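You operate a simulated robot arm through the tools that you are given. There is no shell and no other tool. Be economical: measure what you need, move in short steps, check, and stop when the job is done.

You run a simulated two-armed robot. Do the job below in one go: nothing can be reset, and whatever is moved stays where it is left.

Task
Pick up the small scoop with one hand, pass it to the other hand and put it on the right low shelf of the long bench.

The check looks at the end state, three seconds after you hand in, the way a careful person would. Anything else that was tipped, shoved, dropped, spilled or broken makes it a failure.

Robot
Two 7-joint arms with two-finger parallel grippers on one trunk, on a base that drives. Base frame: it is fixed to the floor where the robot stands at the start and does not move with it; the origin is under the middle of the robot, x ahead of it, y to its left, z up. Units: mm, rad, N and s.
The left shoulder is at the start at [5, 177, 1153], the right one opposite. With the tool pointing down near the work surface each hand reaches from about 180 to 660 mm from the robot's upright axis, wherever it stands, measured 20 degrees to its own side. Places, roughly: right low shelf of the long bench [1100, -500, 300]. Payload 3.8 kg a hand.
Tool frame (each hand has its own): the origin (TCP) lies between the finger pads and is the grasp point; the fingertips stand 30 mm ahead of it; z points along the fingers, y is the line along which they close. The gripper opens to 110 mm. The fingers are 20 mm wide and 10 mm thick; the gripper's body (48 by 112 mm) begins 55 mm behind the TCP.
Orientation is that of the tool frame in the base frame, as a unit quaternion [w, x, y, z]. With the fingers straight down and closing along the base's y, the tool's x points along the base's -x, its y along +y and its z along -z.

Tools
- The arms move only by the tool move_arm. It takes "left_steps", "right_steps" or both (then of equal length, played together; a hand with none holds still); each is a list of rows, each a list of 7 numbers: the shift along the tool's x, y, z in units of 20 mm (1.0 is 20 mm), then the turn, a rotation vector about the tool's x, y, z in units of 6 degrees (1.0 is 6 degrees), then the gripper command, from -1 (shut) to 1 (fully open), values between in proportion. In form: [[tx, ty, tz, wx, wy, wz, jaw], ...]. A call has 1 to 12 rows; each row shifts and turns the commanded pose from where the row before left it, along the tool's axes as they then stand. A call with a number of a shift or a turn outside -1 to 1 is refused whole. Each row takes 0.2 s and may step no farther than 50 mm and 0.15 rad from the row before; otherwise, or with a gripper value out of range, the whole call is refused. A pose out of reach is approached as far as the arm can. The call stops where the force on the tool passes 40 N (or 10 N more than at its start, if that is more) or the arm is blocked; 0.2 s more then pass. The fingers move at their own pace (about 72 mm/s each) and stop on an object; they squeeze with about 23 N. The grip force told is the motor's: it shows also when the fingers shut on nothing. Time passes only in rows, and 0.2 s behind the last, so rows that do not move let the fingers close. The reply holds the time, the measured pose of the TCP, the force on the tool along the base axes, the opening and the grip force, in the units named above and with some noise, with the torque about the TCP (base axes, N m) and any sound that the robot's microphone picked up.
- Cameras (640 x 400 px; columns grow to the right, rows downward): "scene" is now at [82.2, -13.2, 1304.1]; the picture's right is [-0.32, -0.95, 0.00], its down [-0.49, 0.16, -0.85] and it looks along [0.81, -0.27, -0.52] (base axes); focal length 259 px, centre (320, 200). "left" rides on the left gripper at [72, -17, -103] in its tool frame; the picture's right is [0.23, 0.97, 0.00], its down [-0.76, 0.18, -0.62] and it looks along [-0.61, 0.14, 0.78] (tool axes); focal length 222 px, centre (320, 200). "right" rides on the right gripper at [72, 17, -103] in its tool frame; the picture's right is [-0.23, 0.97, 0.00], its down [-0.76, -0.18, -0.62] and it looks along [-0.61, -0.14, 0.78] (tool axes); focal length 222 px, centre (320, 200). There is no depth. A picture from a camera that has moved, and an enlarged one, comes with that camera's place and axes in the base frame and with its lens. The place of the scene camera against the robot may be out by one fixed shift of up to 18 mm in any direction.
- camera(camera): a new picture of that camera. It takes no simulated time.
- raise_lower(by): slides the trunk up (or, below 0, down) by that many mm; the arms and the scene camera ride with it, the base frame stays. It gives what a move gives, with no picture.
- base_move(legs): drives the robot by 1 to 6 legs, each [ahead, turn to the left] in mm and rad, along the robot's own axes; the way and the turn of a leg run together, so that a leg with both is an arc; at most 1500 mm and 3.142 rad a leg. The arms and the cameras ride along, it lands a little off, and it stops where it bumps. It gives what a move gives.
- turn_head(pan, tilt): turns the head with the scene camera to pan (to the left, within 1.396 rad either way) and tilt (down, from -0.506 to 1.204), counted from straight ahead of the robot. It gives what a move gives.
- enlarge(camera, box): a new picture of the part [left, top, right, bottom] of that camera's present view, enlarged. It takes no simulated time.
- sign_off(): hands the job in; it is judged then, once.

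Work in short steps. Places have to be worked out from the pictures, the camera data and where the tool is seen: move nearer, look again, correct. Check each grasp and each placing, and mend what went wrong. You have 120 turns and 92 pictures in all, those below and enlarged ones among them. Open the grippers and draw the arms clear of the work before you hand the job in, unless the task says otherwise; then end with one line.

The tools are called after ">>>" as name(argument=value, ...) on one line, values as JSON. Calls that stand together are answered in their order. move_arm: Moves the arms, as the interface text tells. Its arguments: {"type":"object","properties":{"left_steps":{"type":"array","items":{"type":"array","items":{"type":"number"}}},"right_steps":{"type":"array","items":{"type":"array","items":{"type":"number"}}}},"required":[]} The other tools are called the same way: raise_lower (by) slides the trunk up or down; base_move (legs) drives the base; turn_head (pan, tilt) turns the head that bears the scene camera; camera (camera) takes a picture; enlarge (camera, box) takes an enlarged picture of a part of a camera's view; sign_off () hands the job in.

At the start:

```text
time: 0.0
left_position: [456.3, 78.9, 1184.6]
left_tcp_rot: [0.059, -0.008, 0.998, -0.008]
left_contact_force: [-0.6, 0.0, -0.1]
left_moment: [0.04, 0.01, -0.01]
left_finger_gap: 109.8
left_grip_force: 0.0
right_position: [454.7, -342.2, 1055.0]
right_tcp_rot: [0.007, 0.0, 1.0, -0.003]
right_contact_force: [0.4, 0.3, 0.2]
right_moment: [-0.01, -0.04, -0.03]
right_finger_gap: 110.1
right_grip_force: 0.1
trunk travel left (down, up): [-250.0, 320.0]
robot x, y, heading: [-2.1, 2.0, 0.008]
head pan, tilt: [-0.325, 0.562]
```

scene: 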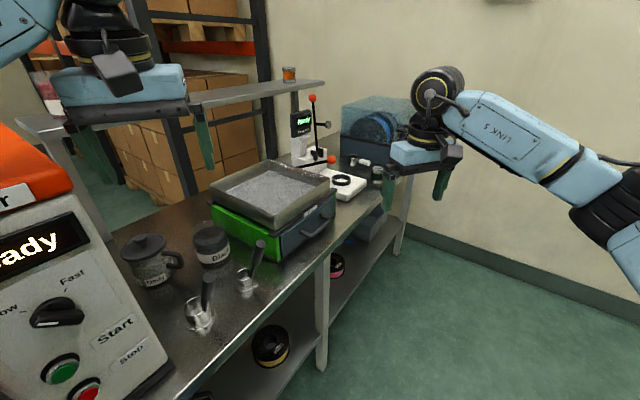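
right: 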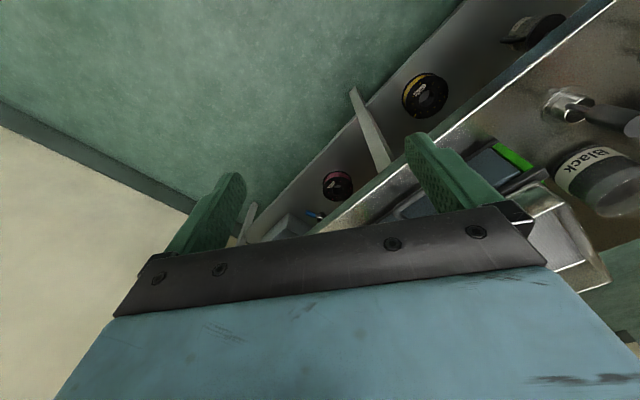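
left: 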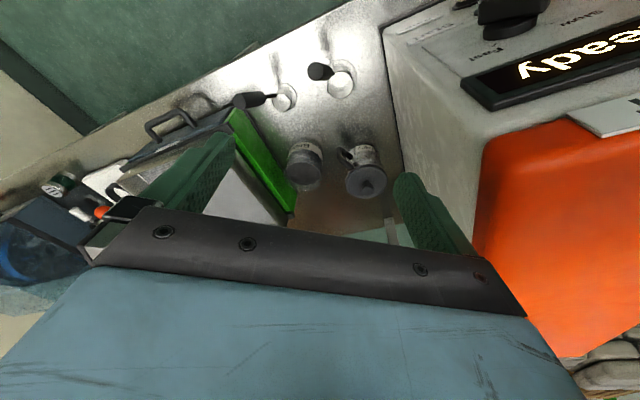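

The scene shows two scoops near the front edge of the bench. I enlarge to tell which is small.

>>> enlarge(camera="scene", box=[100, 200, 350, 356])

>>> enlarge(camera="left", box=[200, 30, 400, 155])

```text
2.56 times, centred on (225, 278) of scene
camera zoom: at [82.2, -13.2, 1304.1], right [-0.32, -0.95, 0.0], down [-0.49, 0.16, -0.85], along [0.81, -0.27, -0.52], focal length 662 px, centre (563, 0)
```

zoom: 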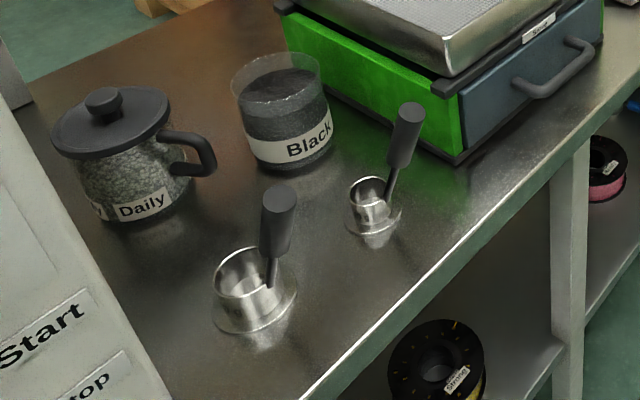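

```text
3.20 times, centred on (300, 92) of left
camera zoom: at [372.7, 63.0, 1278.0], right [-0.24, 0.97, -0.04], down [0.68, 0.2, 0.7], along [0.69, 0.14, -0.71], focal length 711 px, centre (384, 544)
```

zoom: 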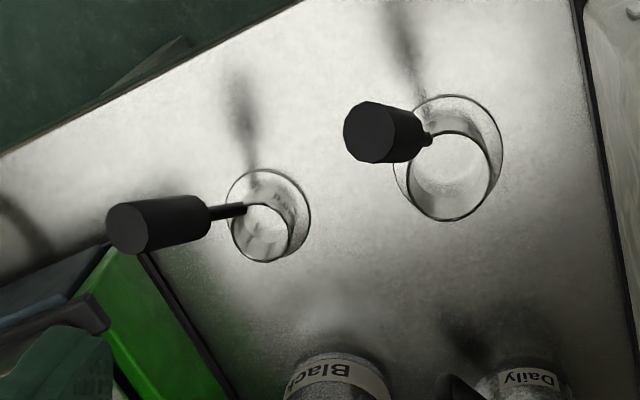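

The small scoop is the right-hand one, at roughly (577, 12, 767). I take closer looks at it and at the right low shelf.

>>> enlarge(camera="scene", box=[220, 230, 284, 270])

>>> enlarge(camera="right", box=[200, 0, 640, 275])

>>> enlarge(camera="scene", box=[240, 120, 460, 258])

```text
10.00 times, centred on (252, 250) of scene
camera zoom: at [82.2, -13.2, 1304.1], right [-0.32, -0.95, 0.0], down [-0.49, 0.16, -0.85], along [0.81, -0.27, -0.52], focal length 2586 px, centre (1000, -300)
```

zoom: 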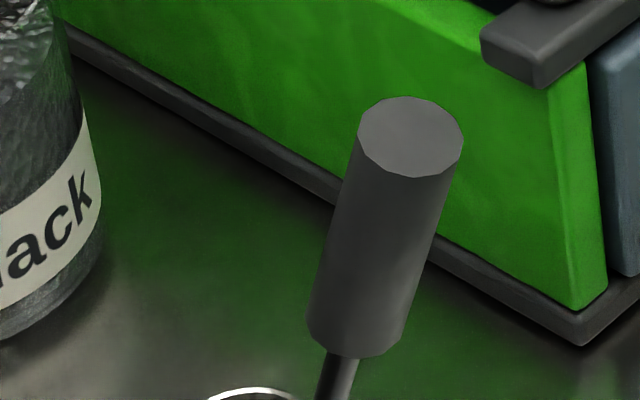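

```text
1.45 times, centred on (420, 138) of right
camera zoom: at [381.4, -325.5, 1157.9], right [0.23, 0.97, 0.0], down [0.75, -0.17, 0.63], along [0.62, -0.15, -0.77], focal length 323 px, centre (174, 291)
```

zoom: 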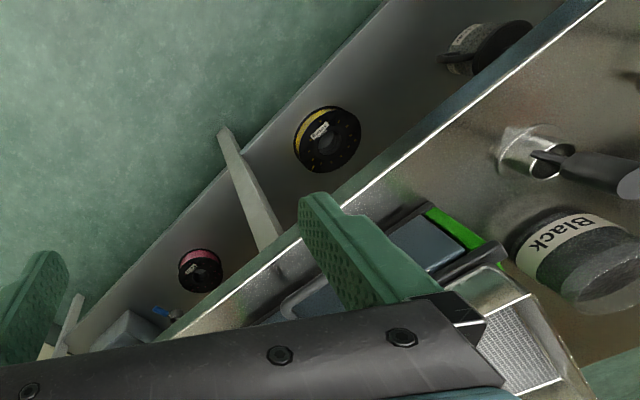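

```text
2.90 times, centred on (350, 189) of scene
camera zoom: at [82.2, -13.2, 1304.1], right [-0.32, -0.95, 0.0], down [-0.49, 0.16, -0.85], along [0.81, -0.27, -0.52], focal length 750 px, centre (233, 232)
```

zoom: 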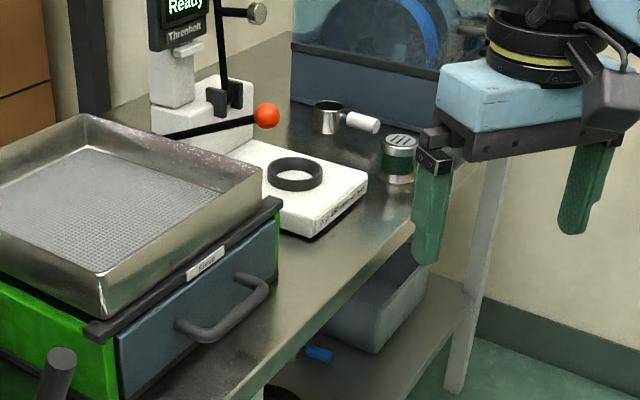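

The small scoop's handle spans roughly from (550,-12,858) to (539,-35,925), leaning toward the robot and its right. I'll pick with the right hand from above and receive with the left. I move the right hand high over it to refine the position.

>>> move_arm(right_steps=[[-0.2, 1, 0, 0, 0, 0, 1], [-0.2, 1, 0, 0, 0, 0, 1], [-0.2, 1, 0, 0, 0, 0, 1], [-0.2, 1, 0, 0, 0, 0, 1], [-0.2, 1, 0, 0, 0, 0, 1], [-0.2, 1, 0, 0, 0, 0, 1], [-0.2, 1, 0, 0, 0, 0, 1], [-0.2, 1, 0, 0, 0, 0, 1], [-0.2, 1, 0, 0, 0, 0, 1], [-0.2, 1, 0, 0, 0, 0, 1], [-0.2, 1, 0, 0, 0, 0, 1]])

>>> camera(camera="right")

```text
time: 2.4
left_position: [459.6, 79.9, 1186.4]
left_tcp_rot: [0.06, -0.011, 0.998, -0.006]
left_contact_force: [-1.0, -0.2, 0.2]
left_moment: [0.0, 0.0, -0.03]
left_finger_gap: 110.0
left_grip_force: 0.1
right_position: [501.9, -122.3, 1051.7]
right_tcp_rot: [0.005, 0.0, 1.0, -0.003]
right_contact_force: [0.5, 0.0, -0.9]
right_moment: [-0.01, 0.02, -0.03]
right_finger_gap: 109.8
right_grip_force: 0.0
trunk travel left (down, up): [-250.0, 320.0]
robot x, y, heading: [1.0, 0.8, 0.001]
head pan, tilt: [-0.325, 0.562]
```

```text
83 pictures are left
camera right: at [428.3, -106.1, 1155.4], right [0.23, 0.97, 0.0], down [0.75, -0.17, 0.63], along [0.62, -0.15, -0.77], focal length 222 px, centre (320, 200)
```

right: 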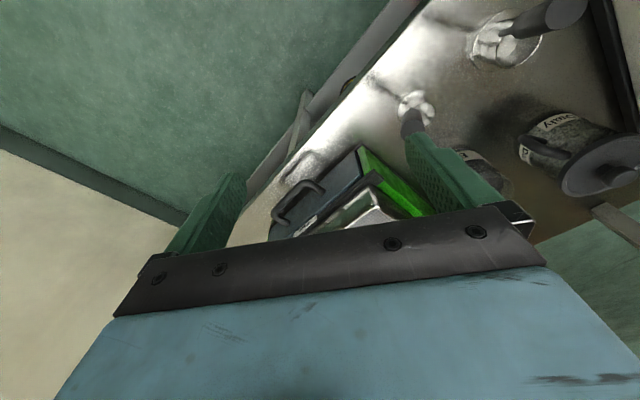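

The handle is hidden behind the left-side finger. I withdraw the left hand up and back for room, and shift the right hand 80 mm further left.

>>> move_arm(left_steps=[[0.9, 0.5, -0.4, 0, 0, 0, 1], [0.9, 0.5, -0.4, 0, 0, 0, 1], [0.9, 0.5, -0.4, 0, 0, 0, 1], [0.9, 0.5, -0.4, 0, 0, 0, 1], [0.9, 0.5, -0.4, 0, 0, 0, 1], [0.9, 0.5, -0.4, 0, 0, 0, 1], [0.9, 0.5, -0.4, 0, 0, 0, 1], [0.9, 0.5, -0.4, 0, 0, 0, 1]])

>>> move_arm(right_steps=[[0, 1, 0, 0, 0, 0, 1], [0, 1, 0, 0, 0, 0, 1], [0, 1, 0, 0, 0, 0, 1], [0, 0.8, 0, 0, 0, 0, 1]])

>>> camera(camera="right")

```text
time: 3.1
left_position: [433.5, 92.6, 1189.0]
left_tcp_rot: [0.054, -0.006, 0.998, -0.008]
left_contact_force: [14.4, -11.8, -2.2]
left_moment: [0.03, 0.09, -0.8]
left_finger_gap: 104.5
left_grip_force: 0.0
right_position: [514.8, -128.3, 1046.2]
right_tcp_rot: [0.0, -0.001, 1.0, 0.001]
right_contact_force: [-0.6, 0.7, 0.3]
right_moment: [0.03, 0.01, -0.04]
right_finger_gap: 110.1
right_grip_force: 0.0
trunk travel left (down, up): [-250.0, 320.0]
robot x, y, heading: [-0.5, 1.7, -0.005]
head pan, tilt: [-0.325, 0.562]
stopped in row 3 (left hand): the force on the tool passed its limit at 47 N (the readings are from after the stop); the commanded pose is now the measured one
```

```text
time: 4.1
left_position: [431.4, 92.9, 1190.0]
left_tcp_rot: [0.054, -0.007, 0.998, -0.007]
left_contact_force: [13.8, -13.4, -7.2]
left_moment: [-0.36, 0.02, -0.76]
left_finger_gap: 103.3
left_grip_force: 0.0
right_position: [515.4, -52.3, 1045.7]
right_tcp_rot: [-0.001, 0.0, 1.0, 0.001]
right_contact_force: [-0.8, -0.3, 0.5]
right_moment: [0.0, -0.01, 0.01]
right_finger_gap: 109.9
right_grip_force: 0.1
trunk travel left (down, up): [-250.0, 320.0]
robot x, y, heading: [-1.9, -4.1, -0.001]
head pan, tilt: [-0.325, 0.562]
```

```text
82 pictures are left
camera right: at [443.0, -36.0, 1149.0], right [0.23, 0.97, 0.0], down [0.76, -0.18, 0.62], along [0.61, -0.14, -0.78], focal length 222 px, centre (320, 200)
```

right: 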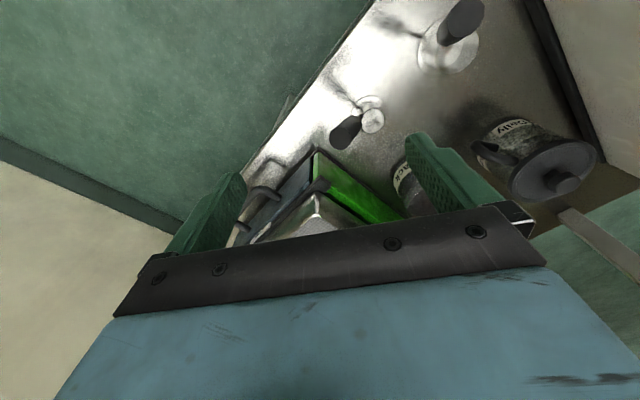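

The left hand touched the orange machine; I ease it off to the right by 10 mm and lift it straight up.

>>> move_arm(left_steps=[[-0.2, -0.6, 0, 0, 0, 0, 1], [0, 0, -1, 0, 0, 0, 1], [0, 0, -1, 0, 0, 0, 1], [0, 0, -1, 0, 0, 0, 1], [0, 0, -1, 0, 0, 0, 1], [0, 0, -1, 0, 0, 0, 1]])

>>> turn_head(pan=0.35, tilt=0.6)

>>> camera(camera="scene")

>>> enlarge(camera="right", box=[300, 60, 428, 140])

```text
time: 5.5
left_position: [422.4, 82.8, 1290.2]
left_tcp_rot: [0.054, -0.006, 0.999, -0.007]
left_contact_force: [-0.1, -0.3, 0.2]
left_moment: [0.0, -0.01, -0.03]
left_finger_gap: 109.8
left_grip_force: 0.1
right_position: [513.8, -51.8, 1046.5]
right_tcp_rot: [0.001, -0.001, 1.0, -0.001]
right_contact_force: [-0.1, 1.0, 0.0]
right_moment: [0.01, -0.01, 0.01]
right_finger_gap: 110.0
right_grip_force: 0.0
trunk travel left (down, up): [-250.0, 320.0]
robot x, y, heading: [0.0, 0.7, -0.001]
head pan, tilt: [-0.325, 0.562]
```

```text
time: 6.6
left_position: [421.2, 83.8, 1290.2]
left_tcp_rot: [0.054, -0.007, 0.999, -0.007]
left_contact_force: [-0.4, -0.1, -0.1]
left_moment: [-0.03, -0.01, -0.02]
left_finger_gap: 110.0
left_grip_force: 0.1
right_position: [514.5, -51.4, 1045.7]
right_tcp_rot: [-0.001, -0.001, 1.0, 0.0]
right_contact_force: [-0.2, 0.3, -0.4]
right_moment: [0.0, 0.01, 0.02]
right_finger_gap: 109.9
right_grip_force: 0.2
trunk travel left (down, up): [-250.0, 320.0]
robot x, y, heading: [-0.6, 1.6, -0.0]
head pan, tilt: [0.351, 0.6]
```

```text
81 pictures are left
camera scene: at [98.3, 37.1, 1298.4], right [0.34, -0.94, 0.0], down [-0.53, -0.19, -0.83], along [0.78, 0.28, -0.56], focal length 259 px, centre (320, 200)
```

scene: 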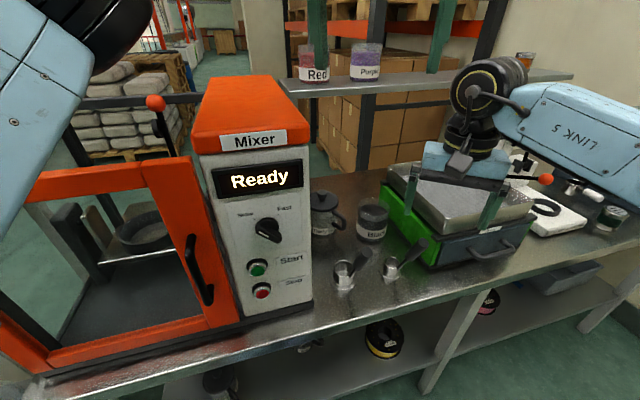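

```text
5.00 times, centred on (364, 100) of right
camera zoom: at [440.8, -34.7, 1150.0], right [0.23, 0.97, 0.0], down [0.76, -0.18, 0.62], along [0.61, -0.14, -0.78], focal length 1111 px, centre (100, 700)
```

zoom: 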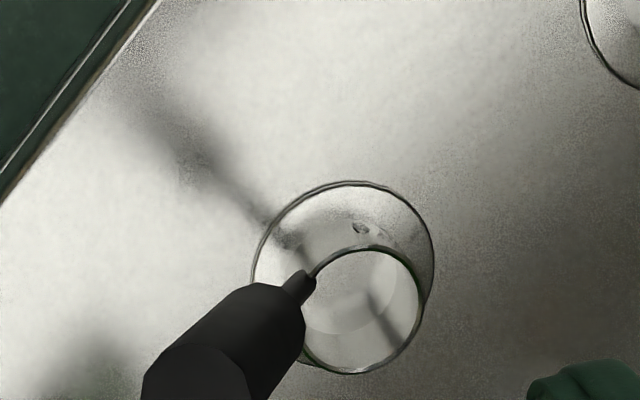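

Triangulating with both wrist cameras: handle top ≈ (530,-36,944), handle bottom ≈ (545,-13,873), bench top ≈ 803. I tilt the right tool to align with the handle axis, narrow the jaws to about 60 mm, and check.

>>> move_arm(right_steps=[[0, 0, 0, -0.74, -0.48, 0, 0.1], [0, 0, 0, -0.74, -0.48, 0, 0.1], [0, 0, 0, -0.74, -0.48, 0, 0.1], [0, 0, 0, -0.74, -0.48, 0, 0.1]])

>>> camera(camera="right")

```text
time: 7.6
left_position: [422.6, 82.9, 1289.5]
left_tcp_rot: [0.054, -0.008, 0.998, -0.007]
left_contact_force: [-0.4, -1.1, -0.3]
left_moment: [-0.02, -0.04, -0.02]
left_finger_gap: 110.3
left_grip_force: 0.1
right_position: [514.1, -51.1, 1046.9]
right_tcp_rot: [0.102, 0.0, 0.983, 0.155]
right_contact_force: [-1.5, -0.5, 1.1]
right_moment: [0.02, 0.01, 0.0]
right_finger_gap: 60.2
right_grip_force: 0.1
trunk travel left (down, up): [-250.0, 320.0]
robot x, y, heading: [5.8, -1.5, -0.004]
head pan, tilt: [0.351, 0.6]
```

```text
79 pictures are left
camera right: at [421.5, -64.8, 1134.2], right [0.19, 0.92, 0.34], down [0.63, -0.38, 0.68], along [0.75, 0.09, -0.65], focal length 222 px, centre (320, 200)
```

right: 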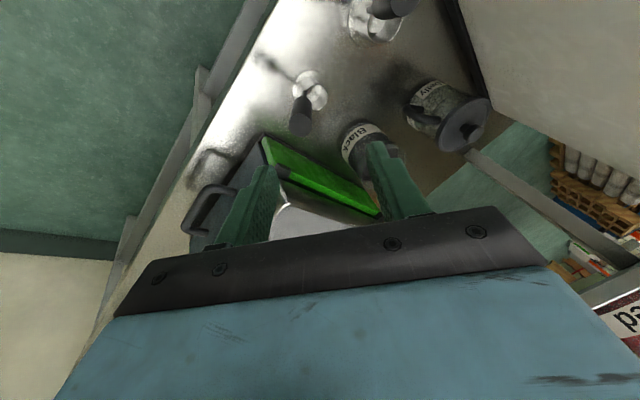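

The prediction matches the picture (handle top at about (301,123)). I move to a standoff 50 mm above the handle top along its axis.

>>> move_arm(right_steps=[[0.09, -0.29, 0.89, 0, 0, 0, 0.1], [0.09, -0.29, 0.89, 0, 0, 0, 0.1], [0.09, -0.29, 0.89, 0, 0, 0, 0.1]])

>>> camera(camera="right")

```text
time: 8.4
left_position: [422.1, 83.7, 1290.0]
left_tcp_rot: [0.054, -0.007, 0.999, -0.007]
left_contact_force: [-0.8, -0.6, 0.2]
left_moment: [-0.01, -0.02, -0.02]
left_finger_gap: 110.0
left_grip_force: 0.0
right_position: [518.8, -51.0, 988.3]
right_tcp_rot: [0.101, -0.001, 0.983, 0.154]
right_contact_force: [-0.2, -0.6, 0.3]
right_moment: [0.0, -0.01, 0.04]
right_finger_gap: 60.3
right_grip_force: 0.1
trunk travel left (down, up): [-250.0, 320.0]
robot x, y, heading: [2.6, 2.0, -0.003]
head pan, tilt: [0.351, 0.6]
```

```text
78 pictures are left
camera right: at [427.5, -65.0, 1077.4], right [0.19, 0.92, 0.34], down [0.63, -0.38, 0.68], along [0.75, 0.09, -0.65], focal length 222 px, centre (320, 200)
```

right: 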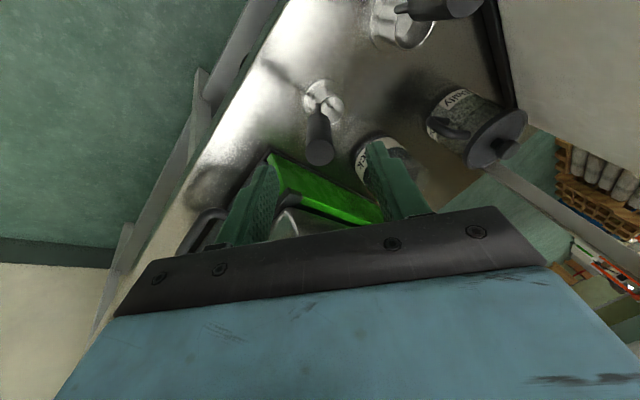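

The handle top sits right on the tool axis. I advance 58 mm along it and close.

>>> move_arm(right_steps=[[0, 0, 0.97, 0, 0, 0, 0.1], [0, 0, 0.97, 0, 0, 0, 0.1], [0, 0, 0.96, 0, 0, 0, 0.1]])

>>> camera(camera="right")

```text
time: 9.2
left_position: [422.2, 84.0, 1290.5]
left_tcp_rot: [0.054, -0.008, 0.998, -0.007]
left_contact_force: [0.4, 0.7, 0.4]
left_moment: [0.0, -0.07, -0.02]
left_finger_gap: 110.0
left_grip_force: 0.1
right_position: [531.0, -33.0, 936.5]
right_tcp_rot: [0.1, -0.001, 0.983, 0.154]
right_contact_force: [0.2, 0.3, 0.1]
right_moment: [0.01, -0.01, 0.02]
right_finger_gap: 60.6
right_grip_force: 0.1
trunk travel left (down, up): [-250.0, 320.0]
robot x, y, heading: [0.9, -1.2, 0.002]
head pan, tilt: [0.351, 0.6]
```

```text
77 pictures are left
camera right: at [438.8, -47.3, 1023.2], right [0.19, 0.92, 0.34], down [0.63, -0.38, 0.68], along [0.75, 0.08, -0.65], focal length 222 px, centre (320, 200)
```

right: 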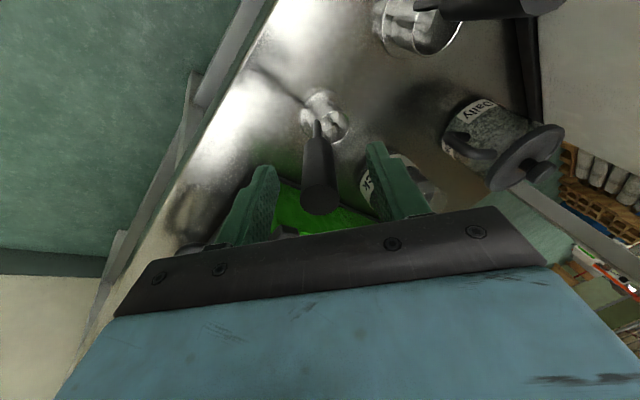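

The handle is centred between the fingers, with its end about 10 mm behind the TCP. I close the jaws.

>>> move_arm(right_steps=[[0, 0, 0, 0, 0, 0, -0.3], [0, 0, 0, 0, 0, 0, -1], [0, 0, 0, 0, 0, 0, -1], [0, 0, 0, 0, 0, 0, -1], [0, 0, 0, 0, 0, 0, -1]])

>>> camera(camera="right")

```text
time: 10.4
left_position: [423.7, 83.4, 1289.9]
left_tcp_rot: [0.054, -0.007, 0.998, -0.008]
left_contact_force: [0.8, -0.1, 0.0]
left_moment: [-0.04, 0.0, -0.01]
left_finger_gap: 110.1
left_grip_force: 0.0
right_position: [529.7, -34.3, 935.7]
right_tcp_rot: [0.1, -0.001, 0.983, 0.154]
right_contact_force: [-0.7, 0.2, 0.2]
right_moment: [-0.03, 0.08, -0.02]
right_finger_gap: 22.6
right_grip_force: 23.3
trunk travel left (down, up): [-250.0, 320.0]
robot x, y, heading: [1.7, -2.6, -0.002]
head pan, tilt: [0.351, 0.6]
```

```text
76 pictures are left
camera right: at [438.7, -47.5, 1023.5], right [0.19, 0.92, 0.34], down [0.63, -0.38, 0.68], along [0.75, 0.08, -0.65], focal length 222 px, centre (320, 200)
```

right: 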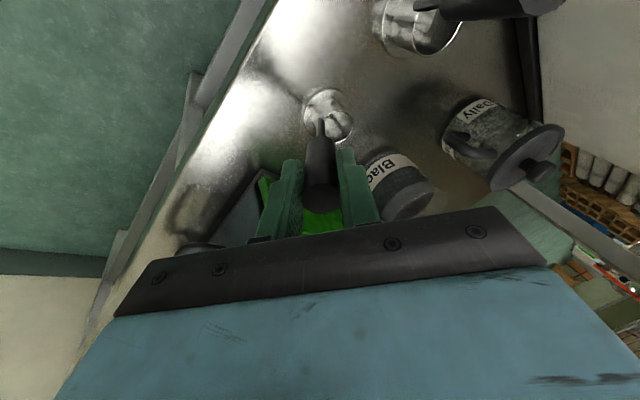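

Gripped (22.6 mm, 23 N). I lift straight up 160 mm.

>>> move_arm(right_steps=[[-0.2, 0.305, -0.933, 0, 0, 0, -1], [-0.2, 0.305, -0.933, 0, 0, 0, -1], [-0.2, 0.305, -0.933, 0, 0, 0, -1], [-0.2, 0.305, -0.933, 0, 0, 0, -1], [-0.2, 0.305, -0.933, 0, 0, 0, -1], [-0.2, 0.305, -0.933, 0, 0, 0, -1], [-0.2, 0.305, -0.933, 0, 0, 0, -1], [-0.2, 0.305, -0.933, 0, 0, 0, -1]])

>>> camera(camera="scene")

>>> camera(camera="right")

```text
time: 12.2
left_position: [421.6, 83.7, 1290.4]
left_tcp_rot: [0.054, -0.009, 0.998, -0.007]
left_contact_force: [0.6, 0.3, 0.2]
left_moment: [-0.01, 0.02, -0.05]
left_finger_gap: 110.2
left_grip_force: 0.1
right_position: [530.8, -33.3, 1097.8]
right_tcp_rot: [0.1, -0.001, 0.983, 0.155]
right_contact_force: [-0.1, 0.0, -2.2]
right_moment: [-0.08, 0.03, 0.03]
right_finger_gap: 22.4
right_grip_force: 22.5
trunk travel left (down, up): [-250.0, 320.0]
robot x, y, heading: [4.2, -2.1, -0.005]
head pan, tilt: [0.351, 0.6]
```

```text
75 pictures are left
camera scene: at [98.2, 37.3, 1298.4], right [0.34, -0.94, 0.0], down [-0.53, -0.19, -0.83], along [0.78, 0.28, -0.56], focal length 259 px, centre (320, 200)
```

scene: 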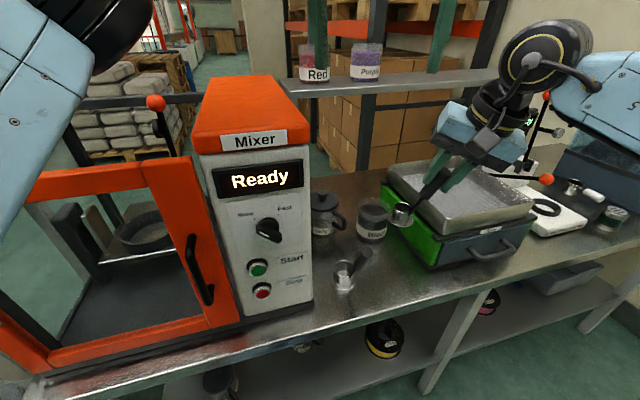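

```text
74 pictures are left
camera right: at [439.3, -46.6, 1184.5], right [0.19, 0.92, 0.34], down [0.63, -0.38, 0.68], along [0.75, 0.08, -0.65], focal length 222 px, centre (320, 200)
```

right: 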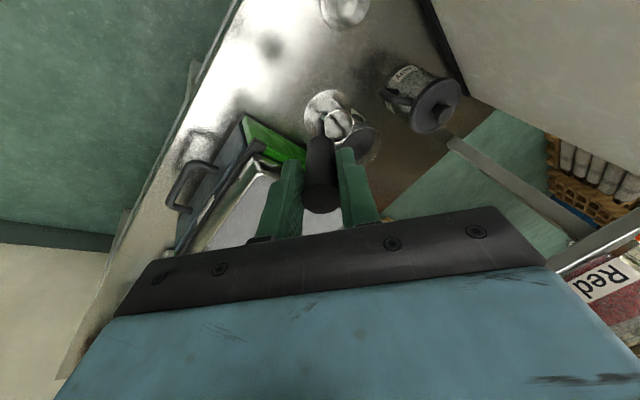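

The scoop is held firmly and nothing else is disturbed. I raise the trunk a bit for clearance over the large scoop, then back off from the bench for handover room.

>>> raise_lower(by=80)

>>> base_move(legs=[[-350, 0]])

>>> turn_head(pan=0.0, tilt=0.5)

>>> camera(camera="scene")

```text
time: 13.4
left_position: [424.7, 84.3, 1369.8]
left_tcp_rot: [0.054, -0.007, 0.998, -0.007]
left_contact_force: [0.0, -0.4, 0.3]
left_moment: [0.01, 0.01, 0.0]
left_finger_gap: 110.1
left_grip_force: 0.1
right_position: [531.3, -32.0, 1175.9]
right_tcp_rot: [0.099, -0.001, 0.983, 0.154]
right_contact_force: [0.3, 0.0, -1.3]
right_moment: [-0.07, 0.05, 0.03]
right_finger_gap: 22.8
right_grip_force: 22.7
trunk travel left (down, up): [-330.0, 240.0]
robot x, y, heading: [0.1, -2.2, -0.0]
head pan, tilt: [0.351, 0.6]
```

```text
time: 15.6
left_position: [72.9, 85.2, 1370.2]
left_tcp_rot: [0.054, -0.007, 0.998, -0.007]
left_contact_force: [-0.6, -0.9, 0.7]
left_moment: [-0.01, -0.04, -0.01]
left_finger_gap: 109.7
left_grip_force: 0.1
right_position: [182.6, -31.5, 1176.5]
right_tcp_rot: [0.1, -0.002, 0.983, 0.154]
right_contact_force: [-0.9, -0.9, -1.7]
right_moment: [-0.05, 0.02, 0.0]
right_finger_gap: 22.7
right_grip_force: 22.9
trunk travel left (down, up): [-330.0, 240.0]
robot x, y, heading: [-346.9, -1.9, 0.001]
head pan, tilt: [0.351, 0.6]
```

```text
time: 16.5
left_position: [74.0, 83.7, 1369.9]
left_tcp_rot: [0.054, -0.007, 0.998, -0.007]
left_contact_force: [0.3, -0.9, -0.7]
left_moment: [0.01, -0.02, -0.05]
left_finger_gap: 110.1
left_grip_force: 0.0
right_position: [181.4, -31.6, 1176.3]
right_tcp_rot: [0.099, -0.002, 0.983, 0.154]
right_contact_force: [0.2, 0.3, -2.3]
right_moment: [-0.07, 0.05, 0.01]
right_finger_gap: 22.6
right_grip_force: 22.4
trunk travel left (down, up): [-330.0, 240.0]
robot x, y, heading: [-347.2, 1.6, -0.005]
head pan, tilt: [0.0, 0.499]
```

```text
73 pictures are left
camera scene: at [-242.6, 7.2, 1387.4], right [0.0, -1.0, 0.0], down [-0.48, 0.0, -0.88], along [0.88, 0.0, -0.48], focal length 259 px, centre (320, 200)
```

scene: 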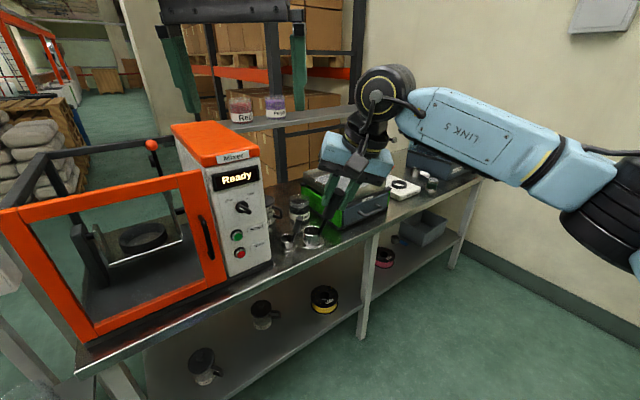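

All clear. I bring the right hand 80 mm closer, and rotate the left hand (first half) toward its receiving orientation.

>>> move_arm(left_steps=[[0, 0.8, 0, 0, 0, 0, 0.6], [0, 0.8, 0, 0, 0, 0, 0.6], [0, 0.8, 0, 0, 0, 0, 0.6], [0, 0, 0, 0.413, -0.701, 0.886, 0.6], [0, 0, 0, 0.413, -0.701, 0.886, 0.6], [0, 0, 0, 0.413, -0.701, 0.886, 0.6], [0, 0, 0, 0.413, -0.701, 0.886, 0.6], [0, 0, 0, 0.413, -0.701, 0.886, 0.6], [0, 0, 0, 0.413, -0.701, 0.886, 0.6], [0, 0, 0, 0.413, -0.701, 0.886, 0.6]], right_steps=[[0.98, 0.03, -0.2, 0, 0, 0, -1], [0.98, 0.03, -0.2, 0, 0, 0, -1], [0.98, 0.03, -0.2, 0, 0, 0, -1], [0.98, 0.03, -0.2, 0, 0, 0, -1], [0, 0, 0, 0, 0, 0, -1], [0, 0, 0, 0, 0, 0, -1], [0, 0, 0, 0, 0, 0, -1], [0, 0, 0, 0, 0, 0, -1], [0, 0, 0, 0, 0, 0, -1], [0, 0, 0, 0, 0, 0, -1]])

>>> camera(camera="scene")

```text
time: 18.7
left_position: [72.9, 132.9, 1369.1]
left_tcp_rot: [0.301, 0.314, 0.89, -0.134]
left_contact_force: [0.7, 0.5, -0.4]
left_moment: [0.03, -0.02, -0.01]
left_finger_gap: 88.0
left_grip_force: 0.1
right_position: [102.2, -31.4, 1176.9]
right_tcp_rot: [0.101, -0.003, 0.983, 0.154]
right_contact_force: [-0.4, 0.4, -2.1]
right_moment: [-0.08, 0.06, 0.0]
right_finger_gap: 22.7
right_grip_force: 22.9
trunk travel left (down, up): [-330.0, 240.0]
robot x, y, heading: [-345.6, -2.3, -0.005]
head pan, tilt: [0.0, 0.499]
```

```text
72 pictures are left
camera scene: at [-242.7, 7.5, 1387.5], right [0.0, -1.0, 0.0], down [-0.48, 0.0, -0.88], along [0.88, 0.0, -0.48], focal length 259 px, centre (320, 200)
```

scene: 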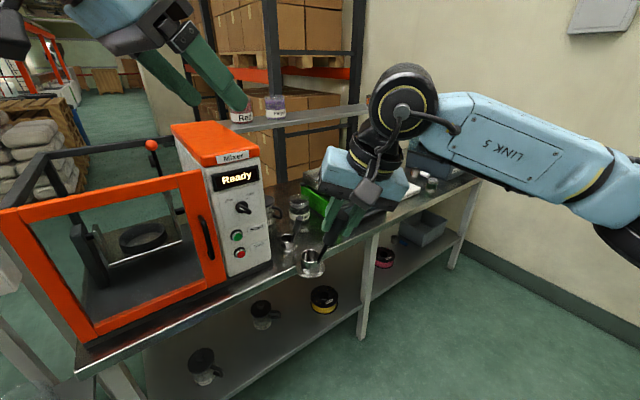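

The rotation is working. I finish the second half of the left hand's turn.

>>> move_arm(left_steps=[[0, 0, 0, 0.413, -0.701, 0.886, 0.6], [0, 0, 0, 0.413, -0.701, 0.886, 0.6], [0, 0, 0, 0.413, -0.701, 0.886, 0.6], [0, 0, 0, 0.413, -0.701, 0.886, 0.6], [0, 0, 0, 0.413, -0.701, 0.886, 0.6], [0, 0, 0, 0.413, -0.701, 0.886, 0.6], [0, 0, 0, 0.413, -0.701, 0.886, 0.6], [0, 0, 0, 0, 0, 0, 0.6]])

>>> camera(camera="scene")

>>> camera(camera="left")

```text
time: 20.5
left_position: [74.1, 132.4, 1369.5]
left_tcp_rot: [0.491, 0.574, 0.612, -0.235]
left_contact_force: [0.5, 0.4, 0.4]
left_moment: [-0.06, -0.02, 0.03]
left_finger_gap: 88.3
left_grip_force: 0.1
right_position: [102.5, -32.5, 1176.3]
right_tcp_rot: [0.101, -0.002, 0.983, 0.155]
right_contact_force: [0.7, -0.9, -1.6]
right_moment: [-0.1, 0.04, -0.03]
right_finger_gap: 22.7
right_grip_force: 23.1
trunk travel left (down, up): [-330.0, 240.0]
robot x, y, heading: [-346.2, -1.4, 0.002]
head pan, tilt: [0.0, 0.499]
```

```text
71 pictures are left
camera scene: at [-242.9, 7.0, 1387.5], right [0.0, -1.0, 0.0], down [-0.48, 0.0, -0.88], along [0.88, 0.0, -0.48], focal length 259 px, centre (320, 200)
```

scene: 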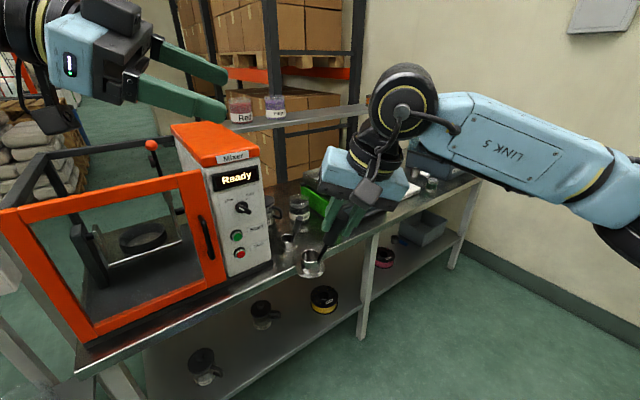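

```text
70 pictures are left
camera left: at [33.3, 250.6, 1343.0], right [0.94, 0.33, 0.07], down [-0.15, 0.21, 0.97], along [0.3, -0.92, 0.25], focal length 222 px, centre (320, 200)
```

left: 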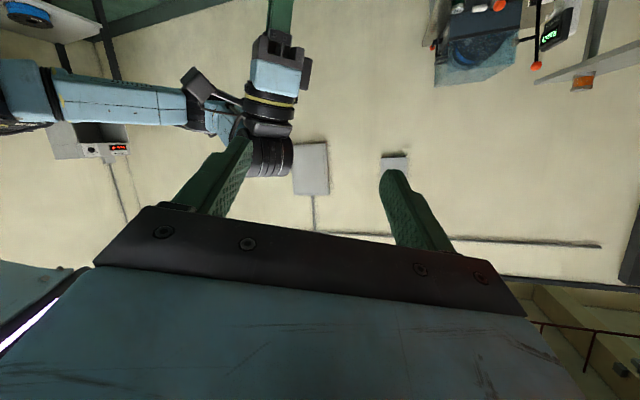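

The left hand has the desired orientation. I lower it to a standoff 175 mm from the lower handle along its approach line.

>>> move_arm(left_steps=[[0.905, -0.403, 0.395, 0, 0, 0, 0.6], [0.905, -0.403, 0.395, 0, 0, 0, 0.6], [0.905, -0.403, 0.395, 0, 0, 0, 0.6], [0.905, -0.403, 0.395, 0, 0, 0, 0.6], [0.905, -0.403, 0.395, 0, 0, 0, 0.6], [0.905, -0.403, 0.395, 0, 0, 0, 0.6], [0.905, -0.403, 0.395, 0, 0, 0, 0.6], [0.905, -0.403, 0.395, 0, 0, 0, 0.6]])

>>> camera(camera="left")

>>> camera(camera="scene")

```text
time: 22.3
left_position: [52.8, 132.1, 1199.5]
left_tcp_rot: [0.49, 0.573, 0.613, -0.235]
left_contact_force: [0.6, -0.8, 1.0]
left_moment: [0.0, 0.01, -0.04]
left_finger_gap: 87.9
left_grip_force: 0.0
right_position: [102.0, -32.3, 1175.9]
right_tcp_rot: [0.1, -0.001, 0.983, 0.154]
right_contact_force: [-1.0, 0.5, -2.3]
right_moment: [-0.09, 0.04, 0.01]
right_finger_gap: 22.8
right_grip_force: 22.8
trunk travel left (down, up): [-330.0, 240.0]
robot x, y, heading: [-348.7, -1.2, -0.007]
head pan, tilt: [0.0, 0.499]
```

```text
69 pictures are left
camera left: at [12.9, 250.2, 1172.7], right [0.94, 0.33, 0.07], down [-0.15, 0.21, 0.97], along [0.31, -0.92, 0.25], focal length 222 px, centre (320, 200)
```

left: 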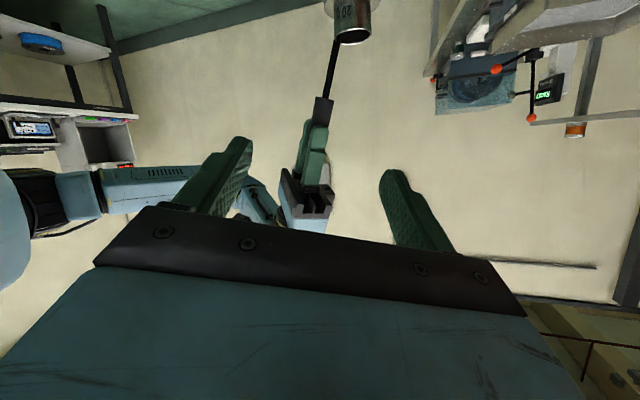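

```text
68 pictures are left
camera scene: at [-242.9, 7.3, 1387.5], right [0.0, -1.0, 0.0], down [-0.48, 0.0, -0.88], along [0.88, 0.0, -0.48], focal length 259 px, centre (320, 200)
```

scene: 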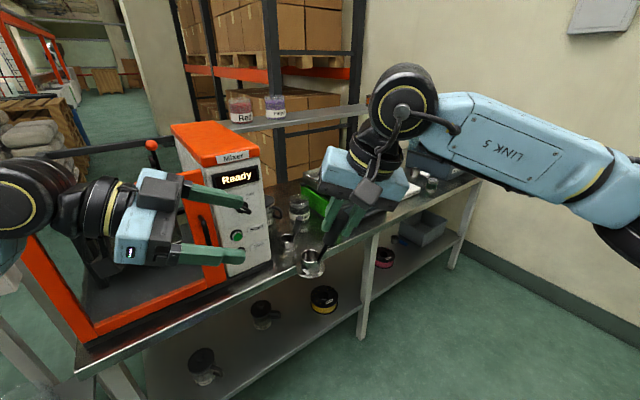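

I enlarge the left wrist view to see how much handle is exposed below the right fingertips.

>>> enlarge(camera="left", box=[256, 0, 416, 100])

>>> enlarge(camera="left", box=[256, 80, 384, 160])

```text
4.00 times, centred on (336, 50) of left
camera zoom: at [12.9, 250.2, 1172.7], right [0.94, 0.33, 0.07], down [-0.15, 0.21, 0.97], along [0.31, -0.92, 0.25], focal length 888 px, centre (256, 800)
```

zoom: 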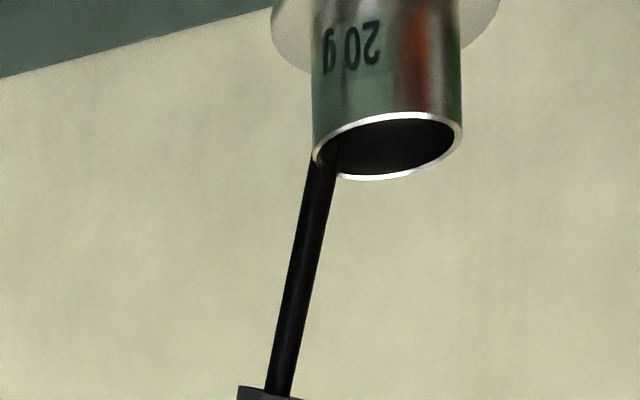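

```text
5.00 times, centred on (320, 120) of left
camera zoom: at [12.9, 250.2, 1172.7], right [0.94, 0.33, 0.07], down [-0.15, 0.21, 0.97], along [0.31, -0.92, 0.25], focal length 1111 px, centre (320, 600)
```

zoom: 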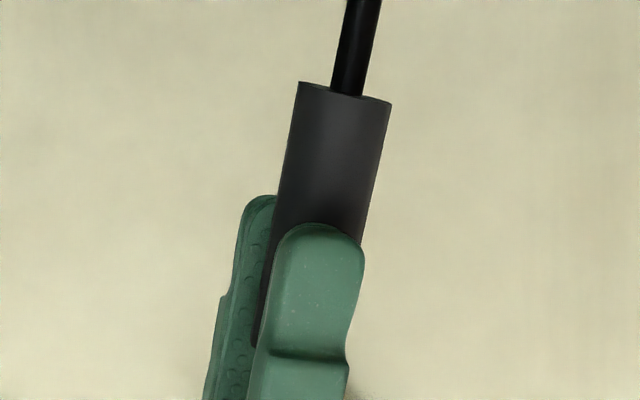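

About 32 mm of handle is exposed. I target the point 19 mm below the right fingertips and advance 110 of the 174 mm with small lateral corrections.

>>> move_arm(left_steps=[[-0.033, 0.033, 0.92, 0, 0, 0, 0.2], [-0.033, 0.033, 0.92, 0, 0, 0, 0.2], [-0.033, 0.033, 0.92, 0, 0, 0, 0.2], [-0.033, 0.033, 0.92, 0, 0, 0, 0.2], [-0.033, 0.033, 0.92, 0, 0, 0, 0.2], [-0.033, 0.033, 0.92, 0, 0, 0, 0.2]])

>>> camera(camera="left")

>>> camera(camera="scene")

```text
time: 23.7
left_position: [93.3, 36.6, 1159.1]
left_tcp_rot: [0.49, 0.575, 0.612, -0.236]
left_contact_force: [-0.1, -0.4, 0.0]
left_moment: [0.0, -0.03, -0.02]
left_finger_gap: 65.8
left_grip_force: 0.1
right_position: [101.9, -32.3, 1175.9]
right_tcp_rot: [0.099, -0.002, 0.983, 0.155]
right_contact_force: [-0.9, 0.5, -1.5]
right_moment: [-0.07, 0.03, -0.02]
right_finger_gap: 22.5
right_grip_force: 23.0
trunk travel left (down, up): [-330.0, 240.0]
robot x, y, heading: [-346.4, -2.1, -0.001]
head pan, tilt: [0.0, 0.499]
```

```text
65 pictures are left
camera left: at [53.6, 154.5, 1132.9], right [0.94, 0.33, 0.07], down [-0.15, 0.21, 0.97], along [0.31, -0.92, 0.25], focal length 222 px, centre (320, 200)
```

left: 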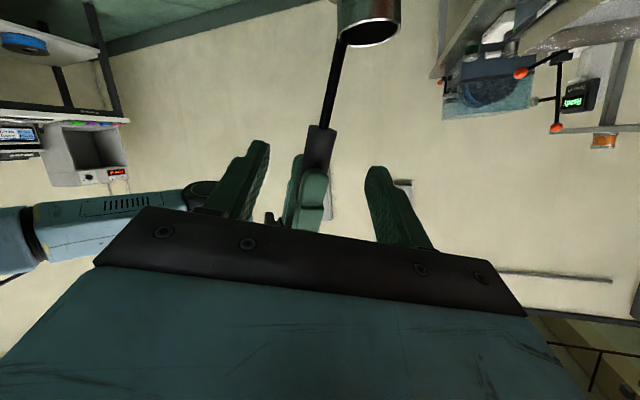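

```text
64 pictures are left
camera scene: at [-242.5, 6.7, 1387.5], right [0.0, -1.0, 0.0], down [-0.48, 0.0, -0.88], along [0.88, 0.0, -0.48], focal length 259 px, centre (320, 200)
```

scene: 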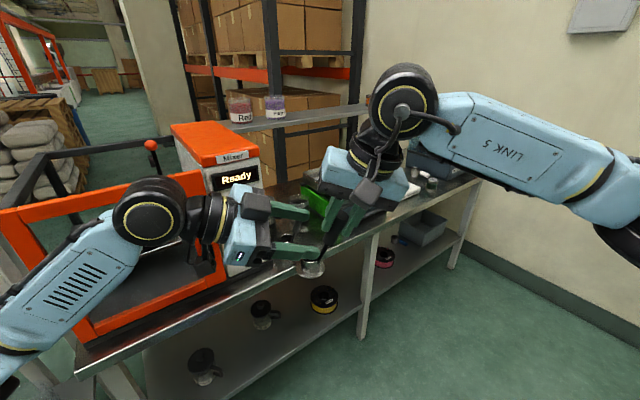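

Aligned laterally; I shift 4 mm toward the right fingertips and advance the remaining 64 mm.

>>> move_arm(left_steps=[[-0.07, -0.02, 0.8, 0, 0, 0, 0.0], [-0.07, -0.02, 0.8, 0, 0, 0, 0.0], [-0.06, -0.02, 0.8, 0, 0, 0, 0.0], [0, 0, 0.8, 0, 0, 0, 0.0]])

>>> enlarge(camera="left", box=[220, 50, 420, 230])

>>> enlarge(camera="scene", box=[230, 150, 410, 290])

```text
time: 24.7
left_position: [111.8, -19.8, 1136.6]
left_tcp_rot: [0.489, 0.574, 0.612, -0.235]
left_contact_force: [0.4, -0.5, -0.1]
left_moment: [-0.01, 0.0, 0.0]
left_finger_gap: 55.2
left_grip_force: 0.0
right_position: [102.8, -32.8, 1176.9]
right_tcp_rot: [0.099, -0.002, 0.983, 0.155]
right_contact_force: [1.2, 0.2, -1.0]
right_moment: [-0.07, 0.05, 0.0]
right_finger_gap: 22.5
right_grip_force: 22.4
trunk travel left (down, up): [-330.0, 240.0]
robot x, y, heading: [-348.0, 2.3, -0.003]
head pan, tilt: [0.0, 0.499]
```

```text
2.22 times, centred on (320, 140) of left
camera zoom: at [72.5, 98.2, 1110.3], right [0.94, 0.33, 0.07], down [-0.15, 0.21, 0.97], along [0.31, -0.92, 0.25], focal length 494 px, centre (320, 333)
```

zoom: 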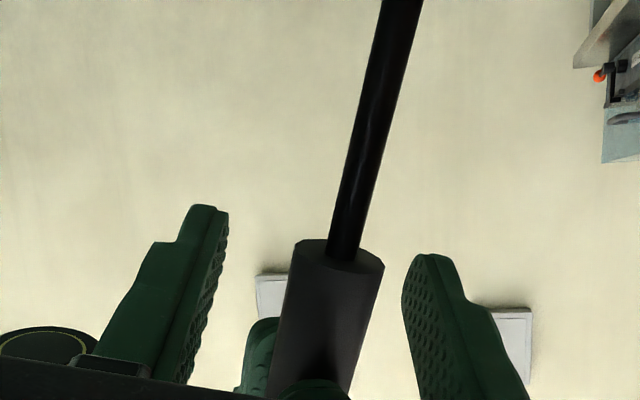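

```text
2.86 times, centred on (320, 220) of scene
camera zoom: at [-242.6, 6.9, 1387.5], right [0.0, -1.0, 0.0], down [-0.48, 0.0, -0.88], along [0.88, 0.0, -0.48], focal length 739 px, centre (320, 143)
```

zoom: 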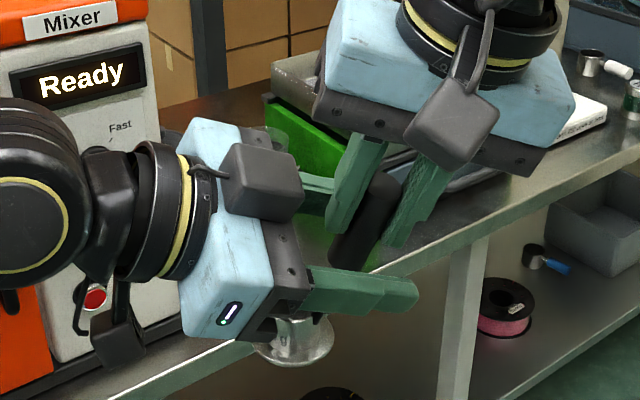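

The left TCP is on the handle, 15 mm above its lower end. A 3 mm lateral nudge, then close the left jaws.

>>> move_arm(left_steps=[[0, 0.15, 0, 0, 0, 0, 0], [0, 0, 0, 0, 0, 0, -1], [0, 0, 0, 0, 0, 0, -1], [0, 0, 0, 0, 0, 0, -1], [0, 0, 0, 0, 0, 0, -1]])

>>> enlarge(camera="scene", box=[230, 150, 410, 290])

```text
time: 25.9
left_position: [115.2, -19.1, 1137.8]
left_tcp_rot: [0.489, 0.575, 0.611, -0.237]
left_contact_force: [-10.3, -3.6, -0.4]
left_moment: [0.04, 0.22, 0.07]
left_finger_gap: 22.5
left_grip_force: 23.4
right_position: [102.4, -32.3, 1175.9]
right_tcp_rot: [0.102, -0.002, 0.982, 0.156]
right_contact_force: [9.9, 4.8, -1.1]
right_moment: [0.0, -0.56, -0.17]
right_finger_gap: 22.6
right_grip_force: 22.9
trunk travel left (down, up): [-330.0, 240.0]
robot x, y, heading: [-346.7, 0.2, -0.001]
head pan, tilt: [0.0, 0.499]
```

```text
2.86 times, centred on (320, 220) of scene
camera zoom: at [-242.7, 7.1, 1387.5], right [0.0, -1.0, 0.0], down [-0.48, 0.0, -0.88], along [0.88, 0.0, -0.48], focal length 739 px, centre (320, 143)
```

zoom: 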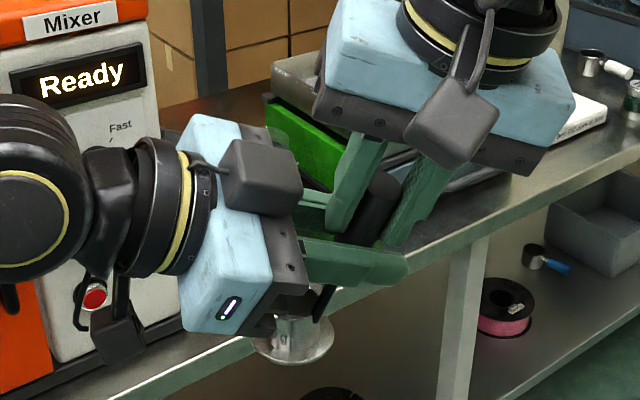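

Both hands hold the handle. I open the right only slightly (to ~38 mm) to avoid the left gripper, then draw it back up along the handle axis.

>>> move_arm(right_steps=[[0, 0, 0, 0, 0, 0, -0.3], [0, 0, 0, 0, 0, 0, -0.3], [0, 0, -0.5, 0, 0, 0, -0.3], [0, 0, -0.9, 0, 0, 0, -0.3], [0, 0, -0.9, 0, 0, 0, -0.3], [0, 0, -0.9, 0, 0, 0, -0.3]])

>>> camera(camera="scene")

>>> camera(camera="left")

```text
time: 27.3
left_position: [115.3, -18.3, 1138.0]
left_tcp_rot: [0.49, 0.574, 0.613, -0.235]
left_contact_force: [0.1, -0.5, 0.0]
left_moment: [-0.05, 0.0, -0.04]
left_finger_gap: 22.6
left_grip_force: 22.7
right_position: [88.9, -51.9, 1236.6]
right_tcp_rot: [0.099, -0.002, 0.983, 0.154]
right_contact_force: [-1.1, 0.2, 0.5]
right_moment: [-0.03, 0.02, 0.01]
right_finger_gap: 38.6
right_grip_force: 0.0
trunk travel left (down, up): [-330.0, 240.0]
robot x, y, heading: [-347.2, -1.2, 0.001]
head pan, tilt: [0.0, 0.499]
```

```text
60 pictures are left
camera scene: at [-242.9, 7.1, 1387.5], right [0.0, -1.0, 0.0], down [-0.48, 0.0, -0.88], along [0.88, 0.0, -0.48], focal length 259 px, centre (320, 200)
```

scene: 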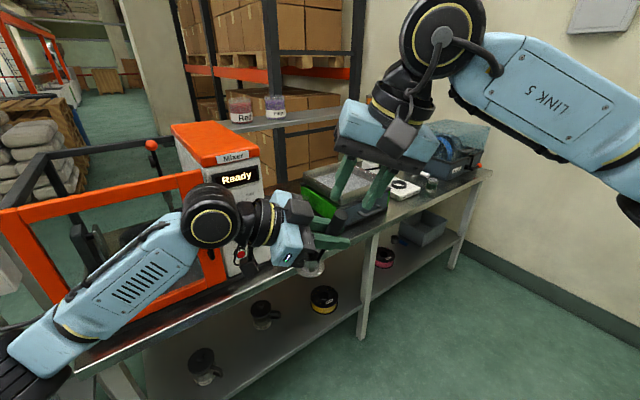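

```text
59 pictures are left
camera left: at [75.3, 99.3, 1111.3], right [0.94, 0.33, 0.07], down [-0.15, 0.21, 0.97], along [0.31, -0.92, 0.25], focal length 222 px, centre (320, 200)
```

left: 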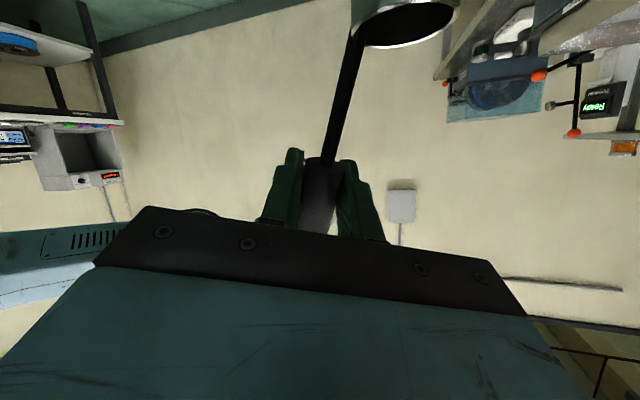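

Handover succeeded: the left holds the scoop (22.6 mm, 23 N) and the right is free. I tuck the right arm up, back and to the side.

>>> move_arm(right_steps=[[0.654, -0.89, -0.7, 0, 0, 0, -0.3], [0.654, -0.89, -0.7, 0, 0, 0, -0.3], [0.654, -0.89, -0.7, 0, 0, 0, -0.3], [0.654, -0.89, -0.7, 0, 0, 0, -0.3], [0.654, -0.89, -0.7, 0, 0, 0, -0.3], [0.654, -0.89, -0.7, 0, 0, 0, -0.3], [0.654, -0.89, -0.7, 0, 0, 0, -0.3], [0.654, -0.89, -0.7, 0, 0, 0, -0.3], [0.654, -0.89, -0.7, 0, 0, 0, -0.3], [0.654, -0.89, -0.7, 0, 0, 0, -0.3], [0.654, -0.89, -0.7, 0, 0, 0, -0.3], [0.654, -0.89, -0.7, 0, 0, 0, -0.3]])

>>> turn_head(pan=-0.3, tilt=0.5)

>>> camera(camera="scene")

```text
time: 29.9
left_position: [115.8, -18.3, 1138.1]
left_tcp_rot: [0.49, 0.574, 0.612, -0.236]
left_contact_force: [0.0, 0.0, 0.0]
left_moment: [-0.05, 0.04, 0.0]
left_finger_gap: 22.4
left_grip_force: 23.4
right_position: [-91.5, -302.8, 1299.6]
right_tcp_rot: [0.1, -0.002, 0.983, 0.154]
right_contact_force: [-0.2, -0.4, -0.7]
right_moment: [0.02, 0.0, 0.03]
right_finger_gap: 38.5
right_grip_force: 0.0
trunk travel left (down, up): [-330.0, 240.0]
robot x, y, heading: [-346.4, -1.3, -0.001]
head pan, tilt: [0.0, 0.499]
```

```text
time: 30.7
left_position: [115.7, -19.2, 1138.4]
left_tcp_rot: [0.49, 0.574, 0.613, -0.235]
left_contact_force: [1.0, -0.8, -0.3]
left_moment: [-0.03, -0.01, 0.02]
left_finger_gap: 22.2
left_grip_force: 22.9
right_position: [-89.2, -301.9, 1298.5]
right_tcp_rot: [0.1, -0.002, 0.983, 0.154]
right_contact_force: [-0.9, 0.1, -0.5]
right_moment: [-0.03, 0.03, -0.01]
right_finger_gap: 38.6
right_grip_force: 0.1
trunk travel left (down, up): [-330.0, 240.0]
robot x, y, heading: [-345.9, -1.7, 0.002]
head pan, tilt: [-0.3, 0.499]
```

```text
58 pictures are left
camera scene: at [-246.9, -19.8, 1387.5], right [-0.29, -0.96, 0.0], down [-0.46, 0.14, -0.88], along [0.84, -0.26, -0.48], focal length 259 px, centre (320, 200)
```

scene: 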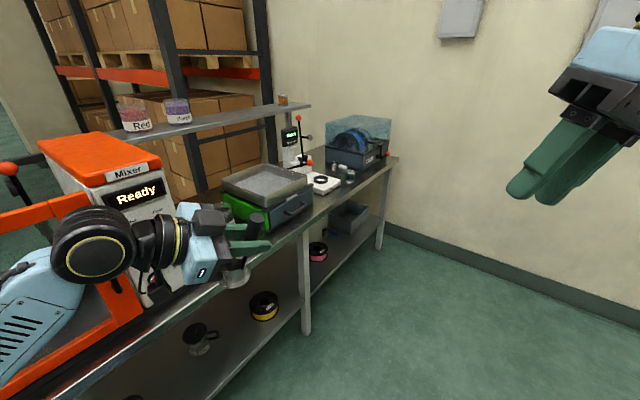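

I enlarge the right shelf area to map free space.

>>> enlarge(camera="scene", box=[280, 130, 408, 290])

```text
2.50 times, centred on (344, 210) of scene
camera zoom: at [-246.9, -19.8, 1387.5], right [-0.29, -0.96, 0.0], down [-0.46, 0.14, -0.88], along [0.84, -0.26, -0.48], focal length 646 px, centre (260, 175)
```

zoom: 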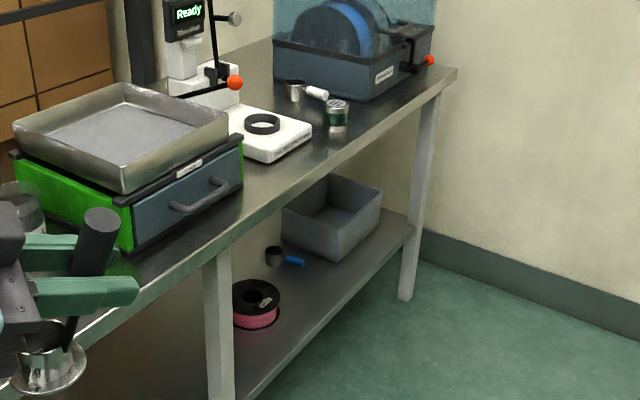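

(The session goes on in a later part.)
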